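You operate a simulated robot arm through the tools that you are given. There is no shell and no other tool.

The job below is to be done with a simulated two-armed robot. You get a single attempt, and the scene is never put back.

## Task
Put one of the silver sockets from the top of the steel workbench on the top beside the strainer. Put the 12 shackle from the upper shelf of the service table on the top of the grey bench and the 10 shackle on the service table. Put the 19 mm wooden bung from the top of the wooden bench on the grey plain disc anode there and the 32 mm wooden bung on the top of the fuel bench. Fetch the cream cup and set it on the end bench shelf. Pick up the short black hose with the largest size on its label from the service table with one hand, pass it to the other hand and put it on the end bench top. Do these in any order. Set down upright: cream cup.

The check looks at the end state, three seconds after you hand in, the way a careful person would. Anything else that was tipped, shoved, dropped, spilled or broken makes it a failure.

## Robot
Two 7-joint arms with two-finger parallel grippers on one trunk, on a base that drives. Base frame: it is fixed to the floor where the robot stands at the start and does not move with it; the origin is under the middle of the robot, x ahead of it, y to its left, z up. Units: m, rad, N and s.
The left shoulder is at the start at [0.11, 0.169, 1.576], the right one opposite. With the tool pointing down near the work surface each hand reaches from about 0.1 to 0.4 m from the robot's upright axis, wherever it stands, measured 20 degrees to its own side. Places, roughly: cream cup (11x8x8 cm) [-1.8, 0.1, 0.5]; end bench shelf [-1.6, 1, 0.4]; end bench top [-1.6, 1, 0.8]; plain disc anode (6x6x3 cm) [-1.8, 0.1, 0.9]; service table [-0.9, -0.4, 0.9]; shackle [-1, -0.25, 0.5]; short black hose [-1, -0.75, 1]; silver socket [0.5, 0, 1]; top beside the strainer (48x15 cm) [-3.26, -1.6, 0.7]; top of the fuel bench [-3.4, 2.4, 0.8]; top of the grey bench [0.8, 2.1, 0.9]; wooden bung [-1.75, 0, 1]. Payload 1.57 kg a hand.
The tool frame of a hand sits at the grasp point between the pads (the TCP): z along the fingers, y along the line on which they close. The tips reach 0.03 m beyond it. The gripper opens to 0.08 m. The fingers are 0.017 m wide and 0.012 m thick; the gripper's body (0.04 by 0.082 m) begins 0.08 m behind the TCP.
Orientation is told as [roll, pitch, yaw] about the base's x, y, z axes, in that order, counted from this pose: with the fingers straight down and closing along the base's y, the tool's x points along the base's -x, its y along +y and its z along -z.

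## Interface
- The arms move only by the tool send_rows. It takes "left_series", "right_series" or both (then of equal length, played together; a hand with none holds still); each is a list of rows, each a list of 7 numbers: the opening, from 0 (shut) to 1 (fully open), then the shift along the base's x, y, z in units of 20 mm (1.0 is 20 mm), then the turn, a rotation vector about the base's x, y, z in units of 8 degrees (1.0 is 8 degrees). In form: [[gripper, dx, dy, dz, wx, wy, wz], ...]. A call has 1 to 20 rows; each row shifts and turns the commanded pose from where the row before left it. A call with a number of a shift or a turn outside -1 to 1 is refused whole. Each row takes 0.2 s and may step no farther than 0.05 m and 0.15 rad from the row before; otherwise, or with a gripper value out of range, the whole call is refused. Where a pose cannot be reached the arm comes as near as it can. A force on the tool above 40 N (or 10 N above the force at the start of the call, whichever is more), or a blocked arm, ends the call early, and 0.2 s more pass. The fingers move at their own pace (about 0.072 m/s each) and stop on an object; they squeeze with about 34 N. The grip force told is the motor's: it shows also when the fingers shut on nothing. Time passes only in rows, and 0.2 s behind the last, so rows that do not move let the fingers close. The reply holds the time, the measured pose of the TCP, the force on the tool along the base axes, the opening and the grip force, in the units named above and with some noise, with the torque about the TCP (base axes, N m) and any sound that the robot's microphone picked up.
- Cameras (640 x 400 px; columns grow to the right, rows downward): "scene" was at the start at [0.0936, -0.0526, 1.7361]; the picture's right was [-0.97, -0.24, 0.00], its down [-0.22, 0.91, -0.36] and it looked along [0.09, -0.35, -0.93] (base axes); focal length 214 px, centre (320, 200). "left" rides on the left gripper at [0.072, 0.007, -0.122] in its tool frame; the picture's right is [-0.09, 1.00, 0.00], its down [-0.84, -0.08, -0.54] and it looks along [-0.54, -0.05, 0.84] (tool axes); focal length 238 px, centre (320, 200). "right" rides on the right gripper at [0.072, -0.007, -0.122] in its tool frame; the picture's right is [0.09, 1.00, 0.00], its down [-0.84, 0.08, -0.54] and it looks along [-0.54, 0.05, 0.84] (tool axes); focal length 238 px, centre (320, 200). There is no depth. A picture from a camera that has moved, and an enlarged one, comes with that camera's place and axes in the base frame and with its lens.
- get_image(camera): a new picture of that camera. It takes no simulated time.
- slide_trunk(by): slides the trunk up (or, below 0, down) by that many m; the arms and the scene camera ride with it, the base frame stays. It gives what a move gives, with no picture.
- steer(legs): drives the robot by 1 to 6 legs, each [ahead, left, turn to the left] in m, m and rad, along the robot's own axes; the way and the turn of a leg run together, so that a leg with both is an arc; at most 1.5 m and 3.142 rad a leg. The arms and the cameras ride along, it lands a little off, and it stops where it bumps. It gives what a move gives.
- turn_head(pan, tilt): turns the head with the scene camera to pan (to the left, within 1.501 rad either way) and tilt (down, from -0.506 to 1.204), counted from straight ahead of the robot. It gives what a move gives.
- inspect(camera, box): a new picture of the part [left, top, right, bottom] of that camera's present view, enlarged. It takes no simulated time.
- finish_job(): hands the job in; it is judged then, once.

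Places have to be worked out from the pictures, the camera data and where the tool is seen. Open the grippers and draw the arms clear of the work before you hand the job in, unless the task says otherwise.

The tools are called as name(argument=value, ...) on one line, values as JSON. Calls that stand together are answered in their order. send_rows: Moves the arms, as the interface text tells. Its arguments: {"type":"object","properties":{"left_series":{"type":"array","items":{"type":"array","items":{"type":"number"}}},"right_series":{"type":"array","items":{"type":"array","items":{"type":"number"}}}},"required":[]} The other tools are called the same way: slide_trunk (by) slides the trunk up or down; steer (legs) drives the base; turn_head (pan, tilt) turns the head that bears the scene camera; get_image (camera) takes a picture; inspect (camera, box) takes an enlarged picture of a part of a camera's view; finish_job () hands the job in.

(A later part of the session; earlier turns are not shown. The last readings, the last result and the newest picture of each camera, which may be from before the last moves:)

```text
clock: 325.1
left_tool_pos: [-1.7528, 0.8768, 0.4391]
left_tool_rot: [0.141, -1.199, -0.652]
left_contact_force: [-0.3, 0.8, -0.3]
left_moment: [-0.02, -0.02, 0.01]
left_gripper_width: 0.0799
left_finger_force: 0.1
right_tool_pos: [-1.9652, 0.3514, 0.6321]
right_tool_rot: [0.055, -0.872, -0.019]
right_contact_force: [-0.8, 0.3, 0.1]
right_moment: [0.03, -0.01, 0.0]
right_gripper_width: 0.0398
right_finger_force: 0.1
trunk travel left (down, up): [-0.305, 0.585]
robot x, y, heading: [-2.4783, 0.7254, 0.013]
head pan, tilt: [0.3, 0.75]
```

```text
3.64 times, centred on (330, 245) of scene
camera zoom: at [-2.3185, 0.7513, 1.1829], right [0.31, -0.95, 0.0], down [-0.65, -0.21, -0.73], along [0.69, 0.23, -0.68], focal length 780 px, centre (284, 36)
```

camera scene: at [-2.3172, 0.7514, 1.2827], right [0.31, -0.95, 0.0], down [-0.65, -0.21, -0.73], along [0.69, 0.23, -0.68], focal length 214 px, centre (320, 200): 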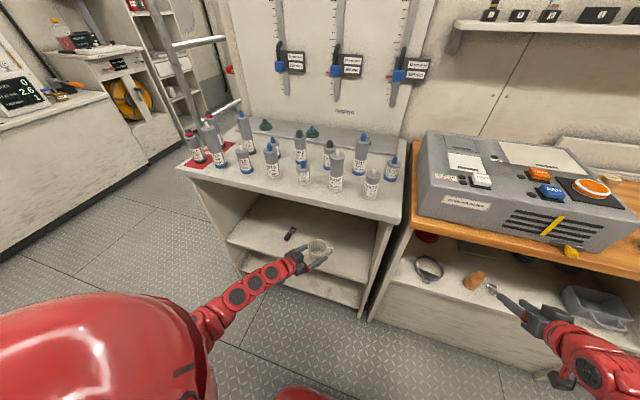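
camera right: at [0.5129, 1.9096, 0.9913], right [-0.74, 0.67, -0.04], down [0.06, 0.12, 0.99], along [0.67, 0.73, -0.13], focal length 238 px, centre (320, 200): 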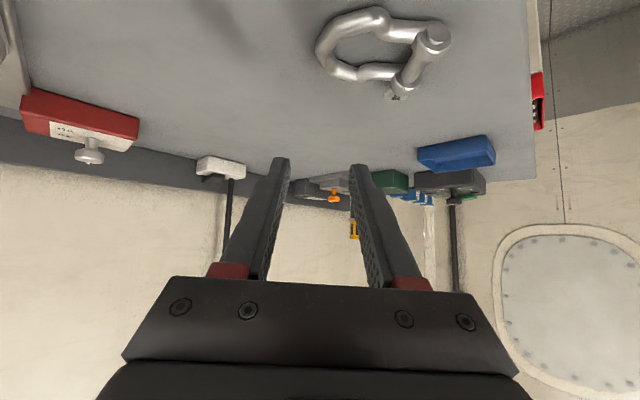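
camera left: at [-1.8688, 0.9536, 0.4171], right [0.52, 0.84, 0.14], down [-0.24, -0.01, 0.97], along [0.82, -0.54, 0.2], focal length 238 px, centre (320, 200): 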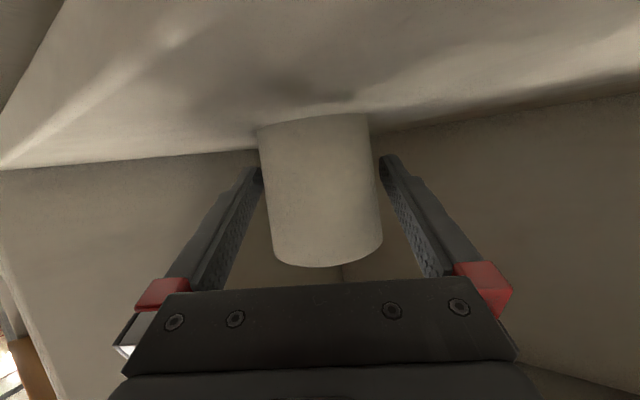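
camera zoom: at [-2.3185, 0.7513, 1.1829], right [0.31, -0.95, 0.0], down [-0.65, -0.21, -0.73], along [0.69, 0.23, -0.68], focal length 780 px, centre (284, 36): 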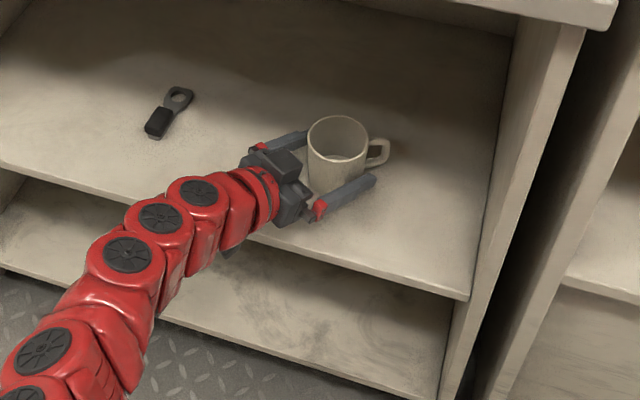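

The cup stands upright on the end bench shelf. I shift 1.5 mm to balance the finger gaps and withdraw along the finger direction.

send_rows(left_series=[[1, -0.04, -0.06, 0, 0, 0, 0], [1, -0.5, 0.33, 0, 0, 0, 0], [1, -0.75, 0.5, 0, 0, 0, 0], [1, -0.75, 0.5, 0, 0, 0, 0], [1, -0.75, 0.5, 0, 0, 0, 0], [1, -0.75, 0.5, 0, 0, 0, 0], [1, -0.75, 0.5, 0, 0, 0, 0]])

get_image(camera="left")

inspect(camera="scene", box=[260, 190, 400, 300])

```text
clock: 326.7
left_tool_pos: [-1.8365, 0.9329, 0.4381]
left_tool_rot: [0.139, -1.197, -0.653]
left_contact_force: [0.5, 0.4, 0.3]
left_moment: [0.03, -0.02, 0.01]
left_gripper_width: 0.0799
left_finger_force: 0.0
right_tool_pos: [-1.9649, 0.3512, 0.6329]
right_tool_rot: [0.057, -0.871, -0.022]
right_contact_force: [0.8, 0.4, 0.2]
right_moment: [-0.03, -0.04, -0.01]
right_gripper_width: 0.04
right_finger_force: 0.1
trunk travel left (down, up): [-0.305, 0.585]
robot x, y, heading: [-2.4807, 0.7244, 0.019]
head pan, tilt: [0.3, 0.75]
```

```text
taken
camera left: at [-1.9549, 1.0087, 0.4163], right [0.52, 0.84, 0.14], down [-0.24, -0.01, 0.97], along [0.82, -0.54, 0.2], focal length 238 px, centre (320, 200)
```

left: 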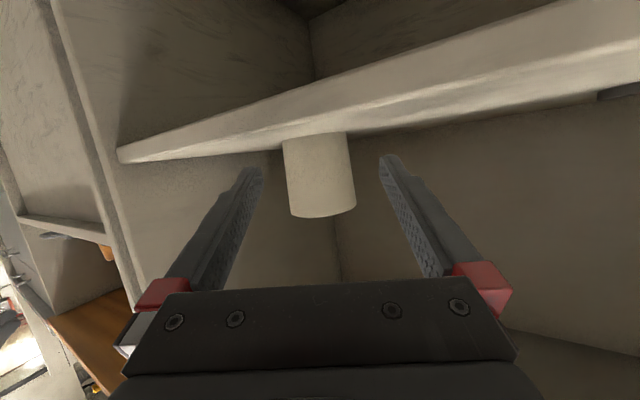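

```text
3.64 times, centred on (330, 245) of scene
camera zoom: at [-2.3186, 0.7514, 1.1829], right [0.31, -0.95, 0.0], down [-0.65, -0.21, -0.73], along [0.69, 0.23, -0.68], focal length 780 px, centre (284, 36)
```

zoom: 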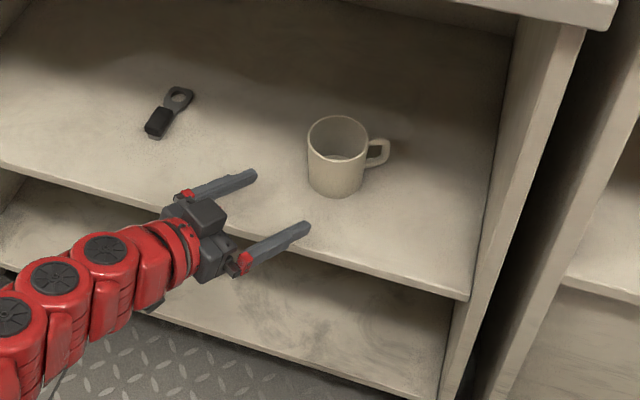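

The cup is placed. Now the 32 mm bung: I back out, raise the trunk fully and strafe back to the wooden bench.

steer(legs=[[-0.09, 0, 0]])

slide_trunk(by=0.4)

slide_trunk(by=0.185)

steer(legs=[[0, -0.74, -0.02]])

get_image(camera="scene")

```text
clock: 327.8
left_tool_pos: [-1.9238, 0.9302, 0.4395]
left_tool_rot: [0.14, -1.199, -0.655]
left_contact_force: [-1.1, 0.0, 0.1]
left_moment: [-0.01, 0.02, 0.03]
left_gripper_width: 0.08
left_finger_force: 0.1
right_tool_pos: [-2.0517, 0.35, 0.6346]
right_tool_rot: [0.055, -0.874, -0.019]
right_contact_force: [-0.2, 0.1, 0.1]
right_moment: [-0.01, 0.03, 0.04]
right_gripper_width: 0.0401
right_finger_force: 0.1
trunk travel left (down, up): [-0.305, 0.585]
robot x, y, heading: [-2.5633, 0.7193, 0.016]
head pan, tilt: [0.3, 0.75]
```

```text
clock: 331.3
left_tool_pos: [-1.9275, 0.9316, 0.8187]
left_tool_rot: [0.115, -1.185, -0.629]
left_contact_force: [8.3, -3.5, -21.8]
left_moment: [-0.68, 1.03, -0.4]
left_gripper_width: 0.08
left_finger_force: 0.4
right_tool_pos: [-2.0499, 0.3497, 1.0211]
right_tool_rot: [0.056, -0.871, -0.022]
right_contact_force: [-0.6, 1.1, -0.1]
right_moment: [0.02, -0.03, -0.03]
right_gripper_width: 0.0398
right_finger_force: 0.1
trunk travel left (down, up): [-0.694, 0.196]
robot x, y, heading: [-2.5654, 0.723, 0.016]
head pan, tilt: [0.3, 0.75]
stopped: the force on the tool passed its limit at 47 N (the readings are from after the stop); the commanded pose is now the measured one
```

```text
clock: 331.7
left_tool_pos: [-1.9291, 0.9326, 0.8218]
left_tool_rot: [0.103, -1.181, -0.614]
left_contact_force: [7.2, -1.0, -22.2]
left_moment: [-0.65, 1.07, -0.32]
left_gripper_width: 0.08
left_finger_force: 0.1
right_tool_pos: [-2.0512, 0.3497, 1.0255]
right_tool_rot: [0.057, -0.87, -0.021]
right_contact_force: [-0.3, -0.4, 0.3]
right_moment: [-0.02, 0.01, 0.02]
right_gripper_width: 0.0399
right_finger_force: 0.1
trunk travel left (down, up): [-0.699, 0.191]
robot x, y, heading: [-2.5609, 0.7159, 0.017]
head pan, tilt: [0.3, 0.75]
stopped: the force on the tool passed its limit at 51 N (the readings are from after the stop); the commanded pose is now the measured one
```

```text
clock: 333.2
left_tool_pos: [-1.9292, 0.8214, 0.8216]
left_tool_rot: [0.117, -1.176, -0.615]
left_contact_force: [-5.4, 11.0, -9.9]
left_moment: [-0.32, 0.51, 0.71]
left_gripper_width: 0.0803
left_finger_force: 0.1
right_tool_pos: [-2.048, 0.2337, 1.0254]
right_tool_rot: [0.061, -0.87, -0.022]
right_contact_force: [0.6, -1.7, 0.7]
right_moment: [0.07, -0.05, 0.03]
right_gripper_width: 0.04
right_finger_force: 0.1
trunk travel left (down, up): [-0.699, 0.191]
robot x, y, heading: [-2.5604, 0.6049, 0.022]
head pan, tilt: [0.3, 0.75]
stopped in leg 1: the force on the tool passed its limit at 51 N (the readings are from after the stop); the commanded pose is now the measured one
```

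```text
taken
camera scene: at [-2.4026, 0.631, 1.5765], right [0.31, -0.95, 0.0], down [-0.65, -0.21, -0.73], along [0.69, 0.23, -0.68], focal length 214 px, centre (320, 200)
```

scene: 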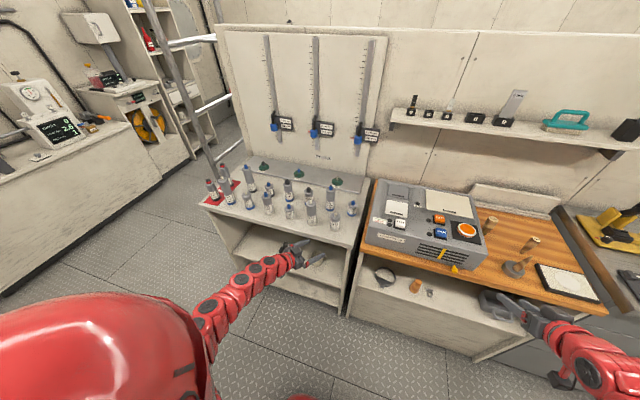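

I chained those calls too hastily: the left fingertips caught under the end bench's top edge. The bottles still stand. I lower the hand first to free it, then retract it.

send_rows(left_series=[[1, 0, 0, -0.5, 0, 0, 0], [1, 0, 0, -1, 0, 0, 0], [1, 0, 0, -1, 0, 0, 0], [1, 0, 0, -1, 0, 0, 0]])

inspect(camera="scene", box=[190, 140, 390, 320])

```text
clock: 334.2
left_tool_pos: [-1.9278, 0.8184, 0.7521]
left_tool_rot: [0.111, -1.184, -0.618]
left_contact_force: [-0.8, -0.2, 0.1]
left_moment: [0.02, -0.02, -0.01]
left_gripper_width: 0.08
left_finger_force: 0.1
right_tool_pos: [-2.0487, 0.2359, 1.0256]
right_tool_rot: [0.057, -0.87, -0.02]
right_contact_force: [0.4, -0.1, 0.0]
right_moment: [0.02, 0.01, 0.02]
right_gripper_width: 0.0401
right_finger_force: 0.0
trunk travel left (down, up): [-0.699, 0.191]
robot x, y, heading: [-2.5633, 0.6046, 0.019]
head pan, tilt: [0.3, 0.75]
```

```text
2.22 times, centred on (290, 230) of scene
camera zoom: at [-2.4029, 0.6341, 1.5764], right [0.31, -0.95, 0.0], down [-0.65, -0.21, -0.73], along [0.69, 0.23, -0.68], focal length 477 px, centre (387, 133)
```

zoom: 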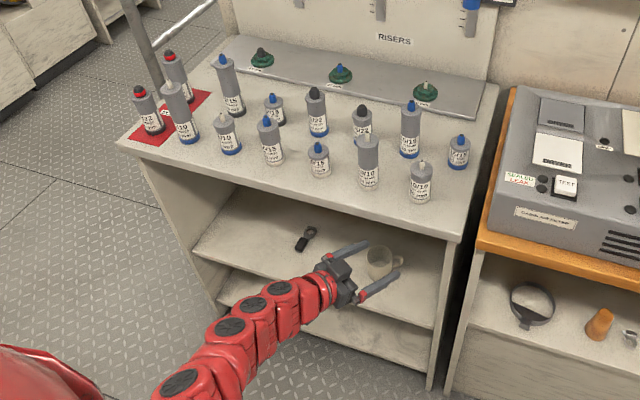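

Everything is intact. I retract the left hand 6–8 cm back before raising.

send_rows(left_series=[[1, -1, 0, -0.3, 0, 0, 0], [1, -1, 0, -0.3, 0, 0, 0], [1, -1, 0, -0.3, 0, 0, 0], [1, -1, 0, -0.3, 0, 0, 0]])

get_image(camera="left")

```text
clock: 335.2
left_tool_pos: [-2.0078, 0.8193, 0.7292]
left_tool_rot: [0.111, -1.186, -0.62]
left_contact_force: [-0.2, -0.2, 0.6]
left_moment: [0.0, 0.02, -0.02]
left_gripper_width: 0.0797
left_finger_force: 0.0
right_tool_pos: [-2.0501, 0.2356, 1.027]
right_tool_rot: [0.057, -0.872, -0.019]
right_contact_force: [0.3, 0.5, -0.3]
right_moment: [-0.01, 0.02, 0.04]
right_gripper_width: 0.0402
right_finger_force: 0.1
trunk travel left (down, up): [-0.699, 0.191]
robot x, y, heading: [-2.5647, 0.6054, 0.013]
head pan, tilt: [0.3, 0.75]
```

```text
taken
camera left: at [-2.1246, 0.8956, 0.7092], right [0.52, 0.85, 0.13], down [-0.22, -0.01, 0.97], along [0.83, -0.53, 0.18], focal length 238 px, centre (320, 200)
```

left: 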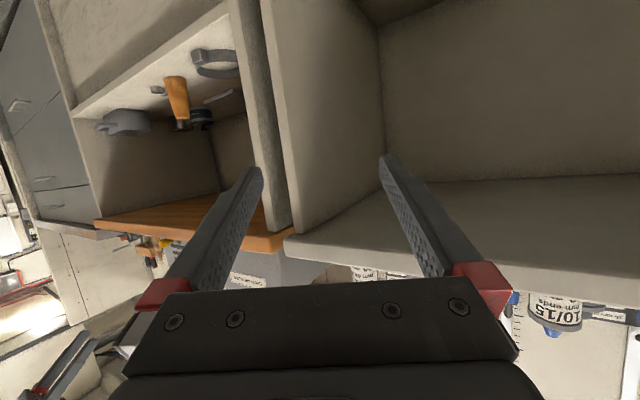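

Now clear of the bench edge. I raise the trunk fully.

slide_trunk(by=0.19)

steer(legs=[[0, -0.63, -0.015]])

turn_head(pan=0.0, tilt=0.85)

get_image(camera="scene")

```text
clock: 337.3
left_tool_pos: [-2.0063, 0.8212, 0.9191]
left_tool_rot: [0.11, -1.182, -0.619]
left_contact_force: [0.3, 0.1, -0.8]
left_moment: [-0.01, 0.01, 0.03]
left_gripper_width: 0.08
left_finger_force: 0.1
right_tool_pos: [-2.0486, 0.2351, 1.2155]
right_tool_rot: [0.059, -0.871, -0.02]
right_contact_force: [0.0, 0.5, -0.6]
right_moment: [0.0, -0.01, 0.01]
right_gripper_width: 0.0401
right_finger_force: 0.1
trunk travel left (down, up): [-0.889, 0.001]
robot x, y, heading: [-2.563, 0.6047, 0.017]
head pan, tilt: [0.3, 0.75]
```

```text
clock: 340.7
left_tool_pos: [-1.998, 0.1994, 0.9185]
left_tool_rot: [0.11, -1.183, -0.639]
left_contact_force: [0.2, 0.1, 0.4]
left_moment: [0.0, 0.02, -0.04]
left_gripper_width: 0.0799
left_finger_force: 0.0
right_tool_pos: [-2.0528, -0.385, 1.2167]
right_tool_rot: [0.055, -0.872, -0.04]
right_contact_force: [0.5, 0.6, 0.0]
right_moment: [0.03, 0.0, -0.01]
right_gripper_width: 0.04
right_finger_force: 0.0
trunk travel left (down, up): [-0.889, 0.001]
robot x, y, heading: [-2.56, -0.0, -0.005]
head pan, tilt: [0.3, 0.75]
```

```text
clock: 341.5
left_tool_pos: [-1.9968, 0.1999, 0.9193]
left_tool_rot: [0.112, -1.182, -0.64]
left_contact_force: [0.7, 0.2, -0.4]
left_moment: [0.0, 0.0, -0.01]
left_gripper_width: 0.0802
left_finger_force: 0.0
right_tool_pos: [-2.0535, -0.3857, 1.2162]
right_tool_rot: [0.057, -0.873, -0.042]
right_contact_force: [-0.1, -0.7, -1.1]
right_moment: [-0.03, 0.0, 0.02]
right_gripper_width: 0.04
right_finger_force: 0.1
trunk travel left (down, up): [-0.889, 0.001]
robot x, y, heading: [-2.5553, -0.0059, -0.002]
head pan, tilt: [0.0, 0.85]
```

```text
taken
camera scene: at [-2.3994, -0.0025, 1.7585], right [0.0, -1.0, 0.0], down [-0.75, 0.0, -0.66], along [0.66, 0.0, -0.75], focal length 214 px, centre (320, 200)
```

scene: 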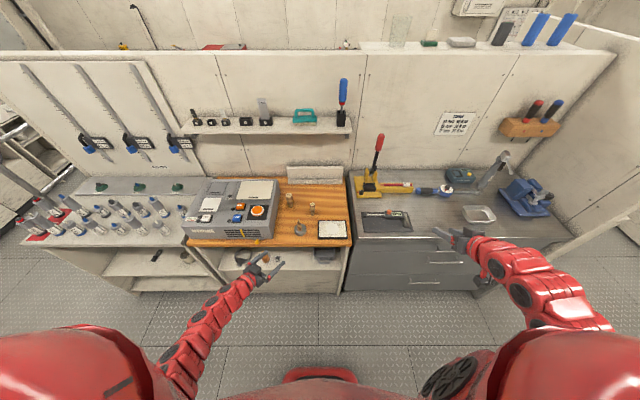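

I reorient the left tool to straight down while raising it and moving it forward a bit.

send_rows(left_series=[[0.65, 0.3, 0, 0.6, 0, 0, 0.9], [0.65, 0.3, 0, 0.6, 0, 0, 0.9], [0.65, 0.3, 0, 0.6, 0, 0, 0.9], [0.65, 0.3, 0, 0.6, 0, 0, 0.9], [0.65, 0.3, 0, 0.6, 0, 0, 0.9], [0.65, 0.3, 0, 0.6, 0, 1, 0], [0.65, 0.3, 0, 0.6, 0, 1, 0], [0.65, 0.3, 0, 0.6, 0, 1, 0], [0.65, 0.3, 0, 0.6, 0, 1, 0], [0.65, 0.3, 0, 0.6, 0, 1, 0], [0.65, 0.3, 0, 0.6, 0, 1, 0], [0.65, 0.3, 0, 0.6, 0, 1, 0], [0.65, 0.3, 0, 0.6, 0, 1, 0], [0.65, 0.3, 0, 0, 0, 0.7, 0]])

get_image(camera="left")

```text
clock: 344.5
left_tool_pos: [-1.9125, 0.1993, 1.0749]
left_tool_rot: [0.099, 0.033, -0.006]
left_contact_force: [1.2, -1.1, 0.3]
left_moment: [0.03, -0.01, 0.02]
left_gripper_width: 0.0522
left_finger_force: 0.1
right_tool_pos: [-2.0517, -0.3843, 1.216]
right_tool_rot: [0.057, -0.87, -0.041]
right_contact_force: [-0.2, 0.1, 0.4]
right_moment: [0.0, 0.01, 0.01]
right_gripper_width: 0.0399
right_finger_force: 0.1
trunk travel left (down, up): [-0.889, 0.001]
robot x, y, heading: [-2.5576, -0.0039, -0.007]
head pan, tilt: [0.0, 0.85]
```

```text
taken
camera left: at [-1.9806, 0.1936, 1.1991], right [0.1, 0.99, 0.1], down [0.85, -0.14, 0.5], along [0.51, 0.03, -0.86], focal length 238 px, centre (320, 200)
```

left: 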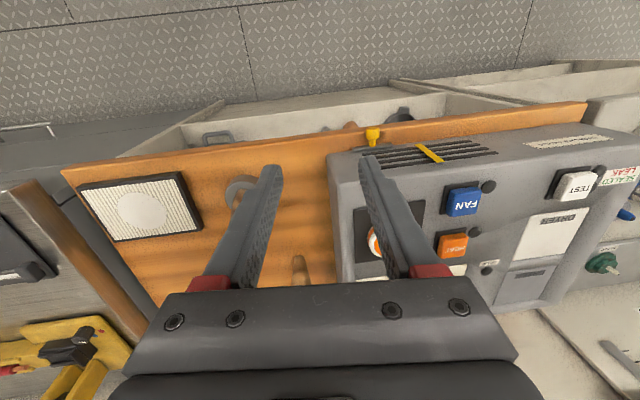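

I correct the residual tilt, shift to y≈0.15, rise to 1.12 m, and then drive 0.18 m ahead.

send_rows(left_series=[[0.65, 0, -0.8, 0.8, -0.36, -0.12, 0], [0.65, 0, -0.8, 0.8, -0.35, -0.12, 0], [0.65, 0, -0.8, 0.7, 0, 0, 0]])

steer(legs=[[0.18, 0, 0]])

get_image(camera="left")

```text
clock: 345.3
left_tool_pos: [-1.914, 0.149, 1.1198]
left_tool_rot: [0.002, -0.005, -0.007]
left_contact_force: [-0.7, 0.2, -0.7]
left_moment: [0.02, -0.03, 0.0]
left_gripper_width: 0.0519
left_finger_force: 0.0
right_tool_pos: [-2.0538, -0.3852, 1.2161]
right_tool_rot: [0.058, -0.872, -0.041]
right_contact_force: [-0.6, -0.1, 0.1]
right_moment: [0.01, 0.02, 0.01]
right_gripper_width: 0.04
right_finger_force: 0.0
trunk travel left (down, up): [-0.889, 0.001]
robot x, y, heading: [-2.5578, -0.0019, -0.004]
head pan, tilt: [0.0, 0.85]
```

```text
clock: 346.8
left_tool_pos: [-1.7381, 0.1511, 1.1208]
left_tool_rot: [0.001, -0.006, -0.001]
left_contact_force: [0.6, -0.5, 0.5]
left_moment: [-0.01, 0.01, 0.01]
left_gripper_width: 0.0521
left_finger_force: 0.0
right_tool_pos: [-1.8761, -0.3835, 1.2181]
right_tool_rot: [0.056, -0.876, -0.037]
right_contact_force: [0.2, -0.3, 0.6]
right_moment: [0.02, -0.04, 0.03]
right_gripper_width: 0.0401
right_finger_force: 0.0
trunk travel left (down, up): [-0.889, 0.001]
robot x, y, heading: [-2.3835, -0.0054, -0.002]
head pan, tilt: [0.0, 0.85]
```

```text
taken
camera left: at [-1.8108, 0.1584, 1.2432], right [0.09, 1.0, 0.0], down [0.83, -0.08, 0.55], along [0.54, -0.05, -0.84], focal length 238 px, centre (320, 200)
```

left: 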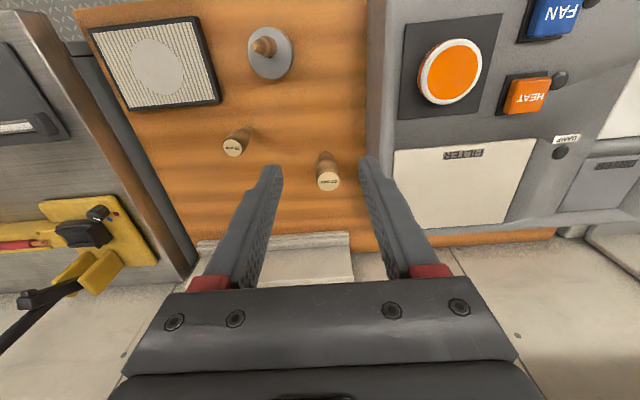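

The 32 mm bung's top and base both give [-1.645,0.153] – consistent now. I drive 7 cm ahead, then align exactly above it.

steer(legs=[[0.07, 0, 0]])

send_rows(left_series=[[0.65, 0.5, 0, -0.3, 0, 0, 0], [0.65, 0.5, 0, -0.3, 0, 0, 0]])

get_image(camera="left")

```text
clock: 347.8
left_tool_pos: [-1.6743, 0.151, 1.1216]
left_tool_rot: [0.001, -0.008, -0.003]
left_contact_force: [0.1, 0.7, 0.3]
left_moment: [0.01, -0.08, 0.0]
left_gripper_width: 0.0519
left_finger_force: 0.1
right_tool_pos: [-1.8128, -0.3842, 1.2182]
right_tool_rot: [0.057, -0.875, -0.038]
right_contact_force: [0.0, -0.1, -0.6]
right_moment: [0.02, -0.02, -0.03]
right_gripper_width: 0.0399
right_finger_force: 0.0
trunk travel left (down, up): [-0.889, 0.001]
robot x, y, heading: [-2.3164, -0.0061, -0.001]
head pan, tilt: [0.0, 0.85]
```

```text
clock: 348.4
left_tool_pos: [-1.6508, 0.1488, 1.1073]
left_tool_rot: [0.002, -0.002, -0.005]
left_contact_force: [-0.7, 0.0, -0.5]
left_moment: [0.05, 0.0, 0.0]
left_gripper_width: 0.0521
left_finger_force: 0.1
right_tool_pos: [-1.8091, -0.3838, 1.2167]
right_tool_rot: [0.058, -0.873, -0.041]
right_contact_force: [-0.8, 0.1, -0.2]
right_moment: [0.02, 0.02, 0.04]
right_gripper_width: 0.04
right_finger_force: 0.1
trunk travel left (down, up): [-0.889, 0.001]
robot x, y, heading: [-2.3158, -0.0011, 0.003]
head pan, tilt: [0.0, 0.85]
```

```text
taken
camera left: at [-1.7227, 0.1555, 1.2298], right [0.09, 1.0, 0.0], down [0.84, -0.08, 0.54], along [0.54, -0.05, -0.84], focal length 238 px, centre (320, 200)
```

left: 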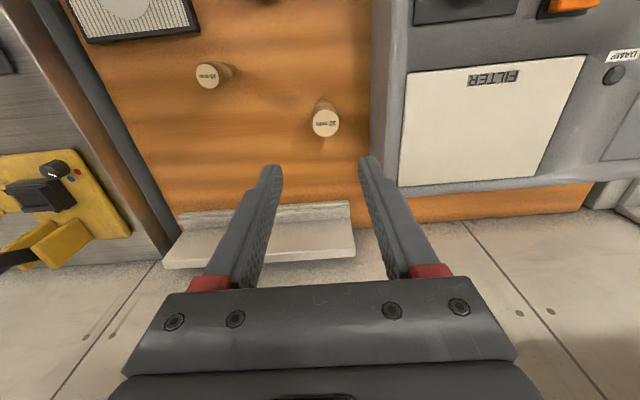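

Nearly aligned: I nudge +4/+5 mm and lower the trunk 0.15 m, then check.

send_rows(left_series=[[0.65, 0.2, 0.25, 0, 0, 0, 0]])

slide_trunk(by=-0.13)

get_image(camera="left")

```text
clock: 348.8
left_tool_pos: [-1.646, 0.1545, 1.1082]
left_tool_rot: [0.002, -0.003, -0.003]
left_contact_force: [0.4, 0.0, 0.6]
left_moment: [0.01, -0.05, -0.01]
left_gripper_width: 0.0519
left_finger_force: 0.1
right_tool_pos: [-1.8096, -0.3833, 1.217]
right_tool_rot: [0.057, -0.874, -0.037]
right_contact_force: [0.4, 0.4, -0.5]
right_moment: [0.0, -0.02, -0.01]
right_gripper_width: 0.0399
right_finger_force: 0.0
trunk travel left (down, up): [-0.889, 0.001]
robot x, y, heading: [-2.316, -0.0047, -0.004]
head pan, tilt: [0.0, 0.85]
```

```text
clock: 350.4
left_tool_pos: [-1.6448, 0.1547, 0.9789]
left_tool_rot: [0.0, -0.002, -0.004]
left_contact_force: [-0.6, 0.4, 0.0]
left_moment: [-0.02, -0.01, 0.01]
left_gripper_width: 0.0523
left_finger_force: 0.1
right_tool_pos: [-1.8093, -0.3832, 1.0866]
right_tool_rot: [0.058, -0.871, -0.037]
right_contact_force: [0.1, -0.3, 0.7]
right_moment: [-0.03, -0.04, 0.0]
right_gripper_width: 0.04
right_finger_force: 0.0
trunk travel left (down, up): [-0.759, 0.131]
robot x, y, heading: [-2.3123, -0.0013, -0.001]
head pan, tilt: [0.0, 0.85]
```

```text
taken
camera left: at [-1.7178, 0.1614, 1.1002], right [0.1, 1.0, 0.0], down [0.83, -0.08, 0.54], along [0.54, -0.05, -0.84], focal length 238 px, centre (320, 200)
```

left: 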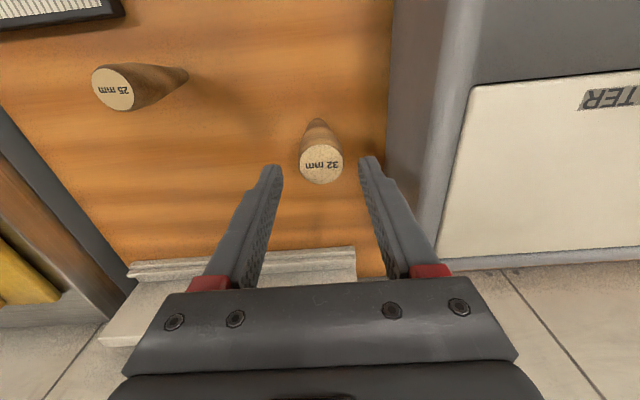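

The bung is exactly between the fingers. I lower 5 cm and close.

send_rows(left_series=[[0.65, 0, 0, -0.8, 0, 0, 0], [0.65, 0, 0, -0.8, 0, 0, 0], [0.65, 0, 0, -0.8, 0, 0, 0]])

get_image(camera="left")

```text
clock: 351.2
left_tool_pos: [-1.6481, 0.1523, 0.9292]
left_tool_rot: [0.002, -0.002, -0.004]
left_contact_force: [-0.8, 0.7, 0.2]
left_moment: [0.01, -0.01, 0.0]
left_gripper_width: 0.0522
left_finger_force: 0.0
right_tool_pos: [-1.8078, -0.3841, 1.086]
right_tool_rot: [0.059, -0.871, -0.039]
right_contact_force: [-0.4, 0.3, -0.5]
right_moment: [0.02, -0.01, 0.0]
right_gripper_width: 0.0399
right_finger_force: 0.1
trunk travel left (down, up): [-0.759, 0.131]
robot x, y, heading: [-2.315, -0.0036, -0.001]
head pan, tilt: [0.0, 0.85]
```

```text
taken
camera left: at [-1.7186, 0.1595, 1.0508], right [0.1, 1.0, 0.0], down [0.84, -0.08, 0.54], along [0.54, -0.05, -0.84], focal length 238 px, centre (320, 200)
```

left: 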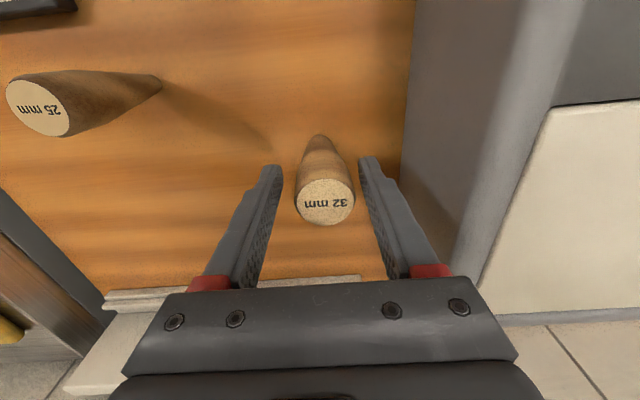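

Centered within 3–4 mm; I nudge and close gently.

send_rows(left_series=[[0.65, 0.17, 0.14, 0, 0, 0, 0], [0.55, 0, 0, 0, 0, 0, 0], [0.45, 0, 0, 0, 0, 0, 0], [0.35, 0, 0, 0, 0, 0, 0], [0.2, 0, 0, 0, 0, 0, 0], [0, 0, 0, 0, 0, 0, 0], [0, 0, 0, 0, 0, 0, 0]])

get_image(camera="left")

```text
clock: 352.8
left_tool_pos: [-1.6422, 0.1564, 0.9295]
left_tool_rot: [0.002, -0.003, -0.002]
left_contact_force: [0.3, 0.6, 0.9]
left_moment: [0.0, -0.01, -0.02]
left_gripper_width: 0.0345
left_finger_force: 33.9
right_tool_pos: [-1.8084, -0.3846, 1.0859]
right_tool_rot: [0.057, -0.872, -0.038]
right_contact_force: [0.2, 0.4, -0.3]
right_moment: [0.03, 0.01, -0.05]
right_gripper_width: 0.0399
right_finger_force: 0.1
trunk travel left (down, up): [-0.759, 0.131]
robot x, y, heading: [-2.3161, -0.0064, -0.003]
head pan, tilt: [0.0, 0.85]
```

```text
taken
camera left: at [-1.7145, 0.1631, 1.0513], right [0.1, 1.0, 0.0], down [0.83, -0.08, 0.54], along [0.54, -0.05, -0.84], focal length 238 px, centre (320, 200)
```

left: 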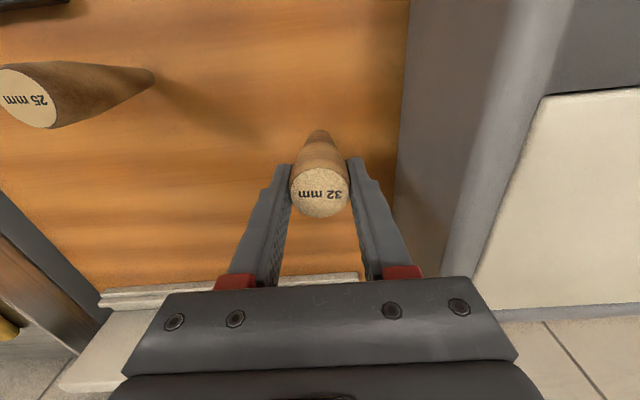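

The 32 mm bung is gripped (34.5 mm). I lift it, raise the trunk and back away.

send_rows(left_series=[[0, 0, 0, 0.5, 0, 0, 0], [0, 0, 0, 1, 0, 0, 0], [0, 0, 0, 1, 0, 0, 0], [0, 0, 0, 1, 0, 0, 0], [0, 0, 0, 1, 0, 0, 0]])

slide_trunk(by=0.13)

steer(legs=[[-0.22, 0, 0]])

get_image(camera="scene")

get_image(camera="left")

```text
clock: 354.0
left_tool_pos: [-1.643, 0.1581, 1.019]
left_tool_rot: [0.003, -0.003, -0.003]
left_contact_force: [-0.4, -0.5, -0.3]
left_moment: [-0.04, -0.01, -0.02]
left_gripper_width: 0.0344
left_finger_force: 34.4
right_tool_pos: [-1.808, -0.3836, 1.087]
right_tool_rot: [0.058, -0.872, -0.039]
right_contact_force: [-0.3, -0.4, 0.0]
right_moment: [0.02, 0.02, -0.02]
right_gripper_width: 0.0401
right_finger_force: 0.0
trunk travel left (down, up): [-0.759, 0.131]
robot x, y, heading: [-2.313, -0.0027, -0.003]
head pan, tilt: [0.0, 0.85]
```

```text
clock: 355.6
left_tool_pos: [-1.6413, 0.157, 1.1495]
left_tool_rot: [0.001, -0.004, -0.003]
left_contact_force: [0.4, 0.0, -0.4]
left_moment: [-0.04, 0.01, 0.03]
left_gripper_width: 0.0344
left_finger_force: 34.1
right_tool_pos: [-1.808, -0.3835, 1.2157]
right_tool_rot: [0.056, -0.87, -0.039]
right_contact_force: [0.3, -1.0, 0.0]
right_moment: [0.02, 0.0, 0.02]
right_gripper_width: 0.0398
right_finger_force: 0.0
trunk travel left (down, up): [-0.889, 0.001]
robot x, y, heading: [-2.3187, -0.0038, -0.002]
head pan, tilt: [0.0, 0.85]
```

```text
clock: 357.2
left_tool_pos: [-1.8564, 0.1631, 1.1486]
left_tool_rot: [0.002, -0.002, 0.007]
left_contact_force: [0.9, 0.3, -0.3]
left_moment: [0.0, -0.06, 0.01]
left_gripper_width: 0.0345
left_finger_force: 33.9
right_tool_pos: [-2.0158, -0.3793, 1.217]
right_tool_rot: [0.058, -0.87, -0.029]
right_contact_force: [0.1, 0.0, 0.2]
right_moment: [0.02, 0.02, 0.05]
right_gripper_width: 0.04
right_finger_force: 0.0
trunk travel left (down, up): [-0.889, 0.001]
robot x, y, heading: [-2.5298, -0.0082, 0.008]
head pan, tilt: [0.0, 0.85]
```

```text
taken
camera scene: at [-2.3678, -0.0014, 1.7582], right [0.01, -1.0, 0.0], down [-0.75, -0.01, -0.66], along [0.66, 0.01, -0.75], focal length 214 px, centre (320, 200)
```

scene: 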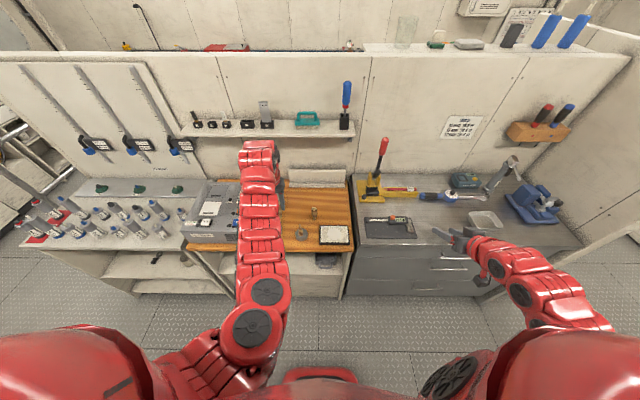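

```text
taken
camera left: at [-1.9282, 0.1696, 1.271], right [0.09, 1.0, 0.0], down [0.84, -0.07, 0.54], along [0.54, -0.04, -0.84], focal length 238 px, centre (320, 200)
```

left: 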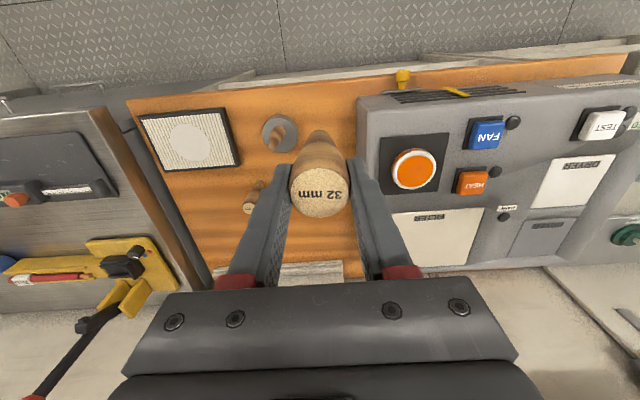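

The 32 mm bung is held. I turn left 90° to face +y in the aisle and drive 2.1 m up toward the fuel bench.

steer(legs=[[0, 0, 1.56], [1.05, 0, 0], [1.0, 0, 0]])

turn_head(pan=1.2, tilt=0.6)

get_image(camera="scene")

```text
clock: 371.2
left_tool_pos: [-2.579, 2.7386, 1.1492]
left_tool_rot: [0.001, -0.003, 1.527]
left_contact_force: [-0.6, -0.9, 0.0]
left_moment: [0.01, 0.03, -0.02]
left_gripper_width: 0.0345
left_finger_force: 33.8
right_tool_pos: [-2.0442, 2.5506, 1.2159]
right_tool_rot: [0.057, -0.873, 1.49]
right_contact_force: [-0.3, -0.3, 0.1]
right_moment: [0.01, 0.01, 0.0]
right_gripper_width: 0.0402
right_finger_force: 0.0
trunk travel left (down, up): [-0.889, 0.001]
robot x, y, heading: [-2.4452, 2.0596, 1.528]
head pan, tilt: [0.0, 0.85]
```

```text
clock: 372.6
left_tool_pos: [-2.5785, 2.7383, 1.1494]
left_tool_rot: [0.002, -0.004, 1.527]
left_contact_force: [0.7, 0.6, -0.4]
left_moment: [0.01, 0.0, -0.02]
left_gripper_width: 0.0341
left_finger_force: 33.9
right_tool_pos: [-2.0445, 2.5512, 1.2165]
right_tool_rot: [0.06, -0.87, 1.49]
right_contact_force: [-0.5, 0.4, -0.4]
right_moment: [-0.01, 0.0, 0.02]
right_gripper_width: 0.0399
right_finger_force: 0.2
trunk travel left (down, up): [-0.889, 0.001]
robot x, y, heading: [-2.4434, 2.0602, 1.525]
head pan, tilt: [1.201, 0.6]
```

```text
taken
camera scene: at [-2.5226, 2.1783, 1.7793], right [0.4, 0.92, 0.0], down [0.52, -0.23, -0.82], along [-0.76, 0.33, -0.57], focal length 214 px, centre (320, 200)
```

scene: 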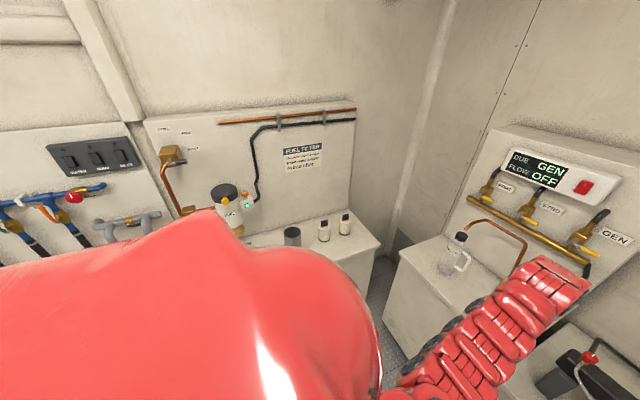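

The fuel bench has free space near its front. I rotate to face it (heading π).

steer(legs=[[0, 0, 1.6]])

turn_head(pan=-0.3, tilt=0.7)

get_image(camera="scene")

get_image(camera="left")

```text
clock: 377.1
left_tool_pos: [-3.1031, 1.8498, 1.1498]
left_tool_rot: [0.001, -0.003, -3.072]
left_contact_force: [0.6, 0.2, 0.7]
left_moment: [-0.02, -0.01, -0.02]
left_gripper_width: 0.0344
left_finger_force: 34.1
right_tool_pos: [-2.9766, 2.4037, 1.2155]
right_tool_rot: [0.057, -0.873, -3.109]
right_contact_force: [-0.5, -0.6, -0.2]
right_moment: [0.0, 0.01, -0.02]
right_gripper_width: 0.0401
right_finger_force: 0.1
trunk travel left (down, up): [-0.889, 0.001]
robot x, y, heading: [-2.4433, 2.057, -3.071]
head pan, tilt: [1.201, 0.6]
```

```text
clock: 378.7
left_tool_pos: [-3.1034, 1.8513, 1.1482]
left_tool_rot: [0.002, -0.004, -3.072]
left_contact_force: [1.1, 0.8, -0.4]
left_moment: [0.01, -0.01, 0.0]
left_gripper_width: 0.0343
left_finger_force: 34.0
right_tool_pos: [-2.9771, 2.4034, 1.2165]
right_tool_rot: [0.057, -0.874, -3.107]
right_contact_force: [0.5, -0.9, 0.3]
right_moment: [-0.01, -0.01, -0.02]
right_gripper_width: 0.0401
right_finger_force: 0.0
trunk travel left (down, up): [-0.889, 0.001]
robot x, y, heading: [-2.4453, 2.0608, -3.07]
head pan, tilt: [-0.3, 0.7]
```

```text
taken
camera scene: at [-2.608, 2.0759, 1.7707], right [0.23, 0.97, 0.0], down [0.63, -0.15, -0.76], along [-0.75, 0.17, -0.64], focal length 214 px, centre (320, 200)
```

scene: 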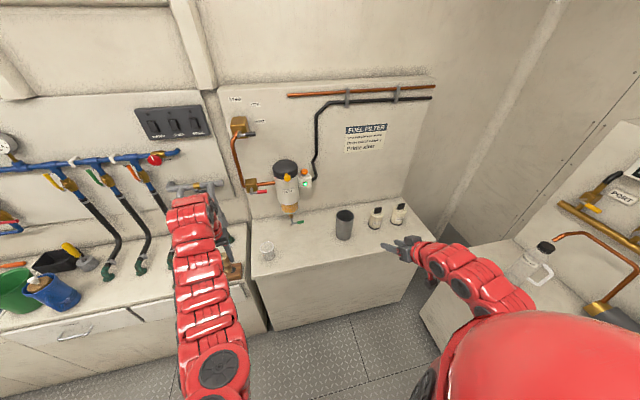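

```text
taken
camera left: at [-3.0308, 1.8491, 1.2718], right [-0.02, -1.0, 0.0], down [-0.84, 0.02, 0.54], along [-0.54, 0.01, -0.84], focal length 238 px, centre (320, 200)
```

left: 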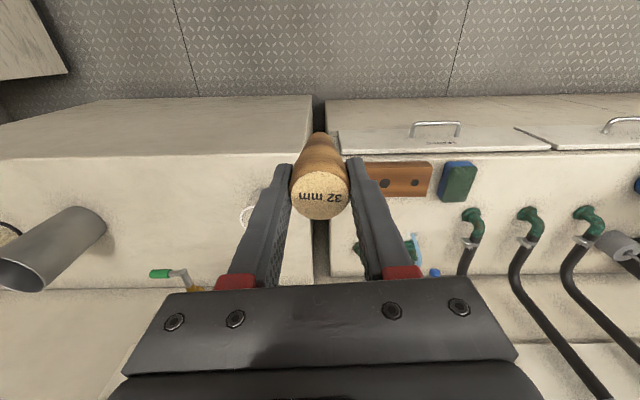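

Fuel bench top is ≈0.85–0.88 high, front edge x≈-3.19; a free spot is at ≈[-3.25,2.15]. I square up, strafe right 0.3 m and move 0.13 m ahead.

steer(legs=[[0, 0, -0.06], [0, -0.3, 0], [0.13, 0, 0]])

get_image(camera="left")

get_image(camera="scene")

```text
clock: 382.0
left_tool_pos: [-3.2425, 2.1897, 1.15]
left_tool_rot: [0.002, -0.002, -3.139]
left_contact_force: [0.6, 0.4, -0.3]
left_moment: [-0.02, -0.02, -0.01]
left_gripper_width: 0.0341
left_finger_force: 33.6
right_tool_pos: [-3.0786, 2.7332, 1.2166]
right_tool_rot: [0.057, -0.874, 3.107]
right_contact_force: [0.0, 0.4, 0.3]
right_moment: [0.03, 0.0, -0.02]
right_gripper_width: 0.0402
right_finger_force: 0.0
trunk travel left (down, up): [-0.889, 0.001]
robot x, y, heading: [-2.5755, 2.3563, -3.138]
head pan, tilt: [-0.3, 0.7]
```

```text
taken
camera left: at [-3.1701, 2.1834, 1.2726], right [-0.09, -1.0, 0.0], down [-0.83, 0.08, 0.55], along [-0.54, 0.05, -0.84], focal length 238 px, centre (320, 200)
```

left: 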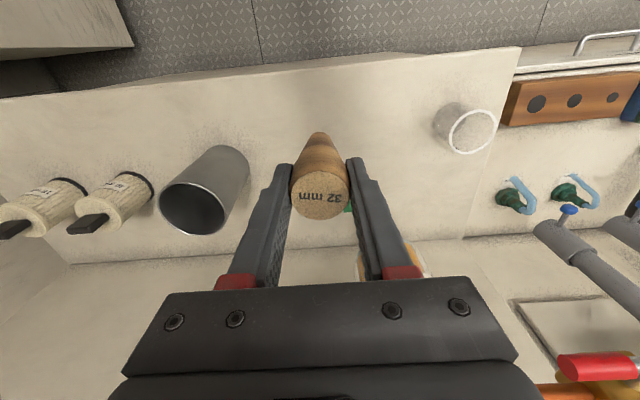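

```text
taken
camera scene: at [-2.7324, 2.3814, 1.7709], right [0.29, 0.96, 0.0], down [0.62, -0.19, -0.77], along [-0.73, 0.22, -0.64], focal length 214 px, centre (320, 200)
```

scene: 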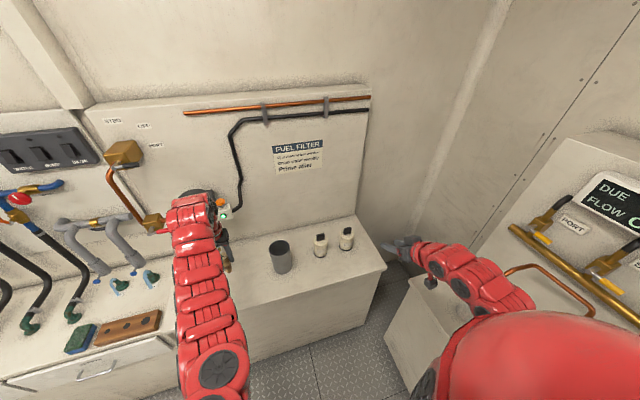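

The spot below is free. I shift 2 cm further in, lower the trunk 0.15 m, and then finish with small arm steps.

send_rows(left_series=[[0, -0.5, 0, 0, 0, 0, 0], [0, -0.5, 0, 0, 0, 0, 0]])

slide_trunk(by=-0.15)

get_image(camera="left")

```text
clock: 382.6
left_tool_pos: [-3.2649, 2.1884, 1.1505]
left_tool_rot: [0.001, -0.005, -3.139]
left_contact_force: [0.8, -0.6, -0.1]
left_moment: [-0.01, -0.03, 0.04]
left_gripper_width: 0.0343
left_finger_force: 34.3
right_tool_pos: [-3.0799, 2.7316, 1.2156]
right_tool_rot: [0.059, -0.871, 3.108]
right_contact_force: [-0.6, -0.6, -0.8]
right_moment: [-0.01, 0.0, -0.01]
right_gripper_width: 0.04
right_finger_force: 0.0
trunk travel left (down, up): [-0.889, 0.001]
robot x, y, heading: [-2.5722, 2.3578, -3.138]
head pan, tilt: [-0.3, 0.7]
```

```text
clock: 384.4
left_tool_pos: [-3.2635, 2.1884, 1.0006]
left_tool_rot: [0.002, -0.005, -3.14]
left_contact_force: [0.8, 0.0, 0.5]
left_moment: [-0.02, -0.04, 0.0]
left_gripper_width: 0.0343
left_finger_force: 34.5
right_tool_pos: [-3.0811, 2.7318, 1.067]
right_tool_rot: [0.057, -0.874, 3.108]
right_contact_force: [-0.1, 0.1, -0.8]
right_moment: [0.0, -0.02, 0.0]
right_gripper_width: 0.0399
right_finger_force: 0.0
trunk travel left (down, up): [-0.739, 0.151]
robot x, y, heading: [-2.5712, 2.3555, -3.134]
head pan, tilt: [-0.3, 0.7]
```

```text
taken
camera left: at [-3.1915, 2.1821, 1.1225], right [-0.09, -1.0, 0.0], down [-0.84, 0.08, 0.54], along [-0.54, 0.05, -0.84], focal length 238 px, centre (320, 200)
```

left: 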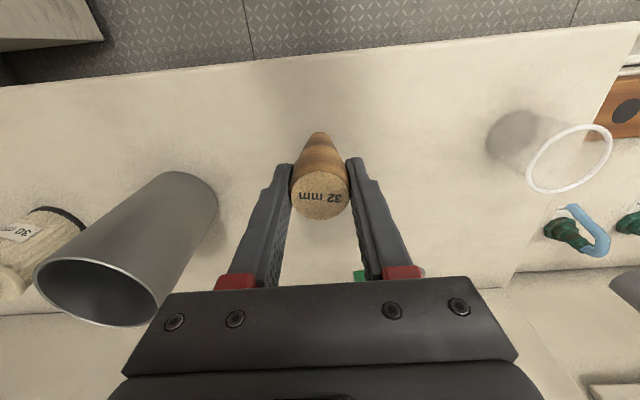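

Free below. I lower in decreasing steps until contact.

send_rows(left_series=[[0, 0, 0, -0.7, 0, 0, 0], [0, 0, 0, -0.4, 0, 0, 0], [0, 0, 0, -0.2, 0, 0, 0], [0, 0, 0, -0.2, 0, 0, 0]])

get_image(camera="left")

```text
clock: 385.4
left_tool_pos: [-3.2648, 2.1878, 0.9703]
left_tool_rot: [0.002, -0.003, -3.14]
left_contact_force: [0.3, 0.5, -0.4]
left_moment: [0.0, -0.01, -0.04]
left_gripper_width: 0.0342
left_finger_force: 34.2
right_tool_pos: [-3.0813, 2.7309, 1.0659]
right_tool_rot: [0.057, -0.872, 3.107]
right_contact_force: [0.9, -0.5, 0.1]
right_moment: [-0.01, 0.01, -0.03]
right_gripper_width: 0.04
right_finger_force: 0.1
trunk travel left (down, up): [-0.739, 0.151]
robot x, y, heading: [-2.5687, 2.3532, -3.138]
head pan, tilt: [-0.3, 0.7]
```

```text
taken
camera left: at [-3.1935, 2.1817, 1.0924], right [-0.09, -1.0, 0.0], down [-0.84, 0.08, 0.54], along [-0.54, 0.05, -0.84], focal length 238 px, centre (320, 200)
```

left: 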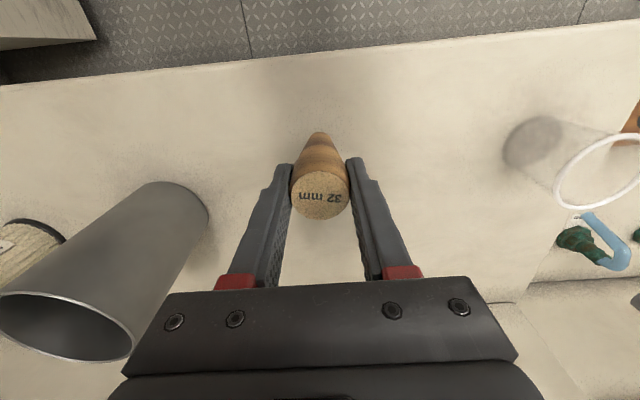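

Continue in 4 mm steps.

send_rows(left_series=[[0, 0, 0, -0.2, 0, 0, 0], [0, 0, 0, -0.2, 0, 0, 0], [0, 0, 0, -0.2, 0, 0, 0], [0, 0, 0, -0.2, 0, 0, 0]])

get_image(camera="left")

```text
clock: 386.4
left_tool_pos: [-3.2658, 2.186, 0.9535]
left_tool_rot: [0.002, -0.003, -3.14]
left_contact_force: [-0.1, -0.7, -0.7]
left_moment: [-0.03, 0.01, -0.01]
left_gripper_width: 0.0342
left_finger_force: 33.5
right_tool_pos: [-3.08, 2.7314, 1.0668]
right_tool_rot: [0.058, -0.871, 3.11]
right_contact_force: [0.1, -0.4, -0.9]
right_moment: [-0.04, 0.0, -0.01]
right_gripper_width: 0.0401
right_finger_force: 0.1
trunk travel left (down, up): [-0.739, 0.151]
robot x, y, heading: [-2.575, 2.356, -3.135]
head pan, tilt: [-0.3, 0.7]
```

```text
taken
camera left: at [-3.1922, 2.1806, 1.0765], right [-0.09, -1.0, 0.0], down [-0.84, 0.08, 0.54], along [-0.54, 0.05, -0.84], focal length 238 px, centre (320, 200)
```

left: 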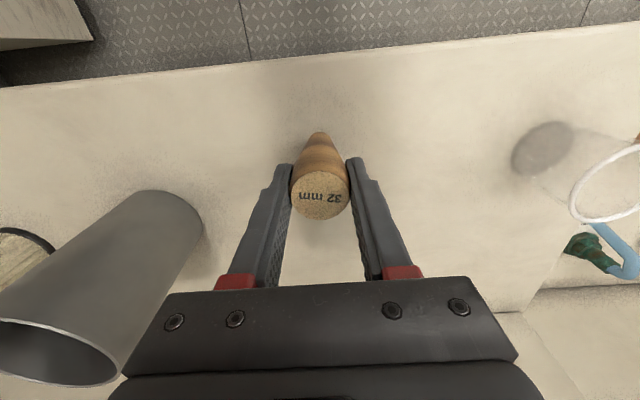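

No contact yet; I keep lowering.

send_rows(left_series=[[0, 0, 0, -0.3, 0, 0, 0], [0, 0, 0, -0.2, 0, 0, 0], [0, 0, 0, -0.2, 0, 0, 0], [0, 0, 0, -0.2, 0, 0, 0]])

get_image(camera="left")

```text
clock: 387.4
left_tool_pos: [-3.2655, 2.1886, 0.9365]
left_tool_rot: [0.002, -0.001, -3.139]
left_contact_force: [-0.6, 0.1, -1.1]
left_moment: [-0.03, 0.0, 0.0]
left_gripper_width: 0.0343
left_finger_force: 34.2
right_tool_pos: [-3.0803, 2.7312, 1.067]
right_tool_rot: [0.057, -0.873, 3.109]
right_contact_force: [-0.5, -1.1, 1.0]
right_moment: [0.01, 0.01, 0.0]
right_gripper_width: 0.0398
right_finger_force: 0.2
trunk travel left (down, up): [-0.739, 0.151]
robot x, y, heading: [-2.5694, 2.3534, -3.135]
head pan, tilt: [-0.3, 0.7]
```

```text
taken
camera left: at [-3.1921, 2.182, 1.059], right [-0.09, -1.0, 0.0], down [-0.84, 0.08, 0.54], along [-0.54, 0.05, -0.84], focal length 238 px, centre (320, 200)
```

left: 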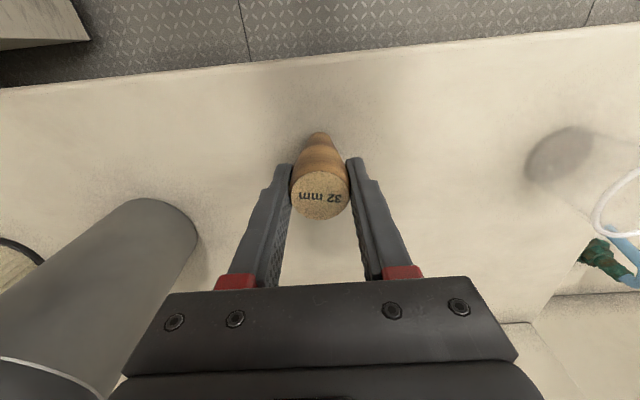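

I zoom to see the remaining gap under the bung.

inspect(camera="left", box=[260, 80, 380, 180])

send_rows(left_series=[[0, 0, 0, -0.15, 0, 0, 0], [0, 0, 0, -0.15, 0, 0, 0]])

inspect(camera="left", box=[260, 80, 380, 180])

```text
4.00 times, centred on (320, 130) of left
camera zoom: at [-3.1921, 2.182, 1.059], right [-0.09, -1.0, 0.0], down [-0.84, 0.08, 0.54], along [-0.54, 0.05, -0.84], focal length 953 px, centre (320, 480)
```

zoom: 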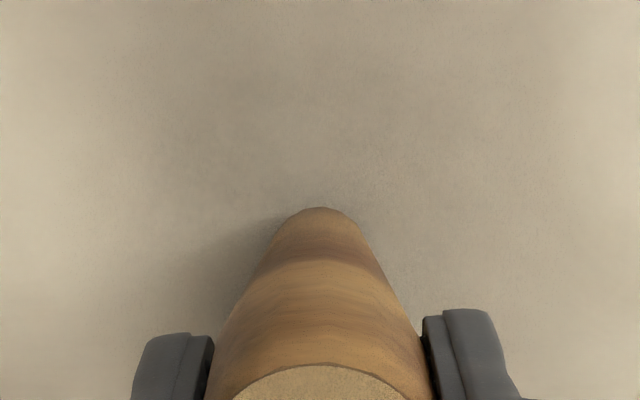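

```text
clock: 388.0
left_tool_pos: [-3.2654, 2.187, 0.9313]
left_tool_rot: [0.002, -0.004, -3.139]
left_contact_force: [0.7, -1.0, -0.5]
left_moment: [-0.01, 0.0, -0.02]
left_gripper_width: 0.0343
left_finger_force: 34.0
right_tool_pos: [-3.0797, 2.732, 1.0672]
right_tool_rot: [0.057, -0.873, 3.109]
right_contact_force: [-0.4, 0.5, 0.4]
right_moment: [-0.03, 0.0, -0.01]
right_gripper_width: 0.0399
right_finger_force: 0.0
trunk travel left (down, up): [-0.739, 0.151]
robot x, y, heading: [-2.5734, 2.3516, -3.136]
head pan, tilt: [-0.3, 0.7]
```

```text
4.00 times, centred on (320, 130) of left
camera zoom: at [-3.1921, 2.1818, 1.0534], right [-0.09, -1.0, 0.0], down [-0.84, 0.08, 0.54], along [-0.54, 0.05, -0.84], focal length 953 px, centre (320, 480)
```

zoom: 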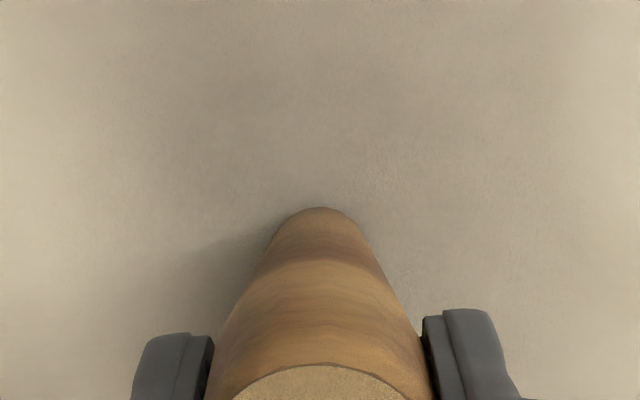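

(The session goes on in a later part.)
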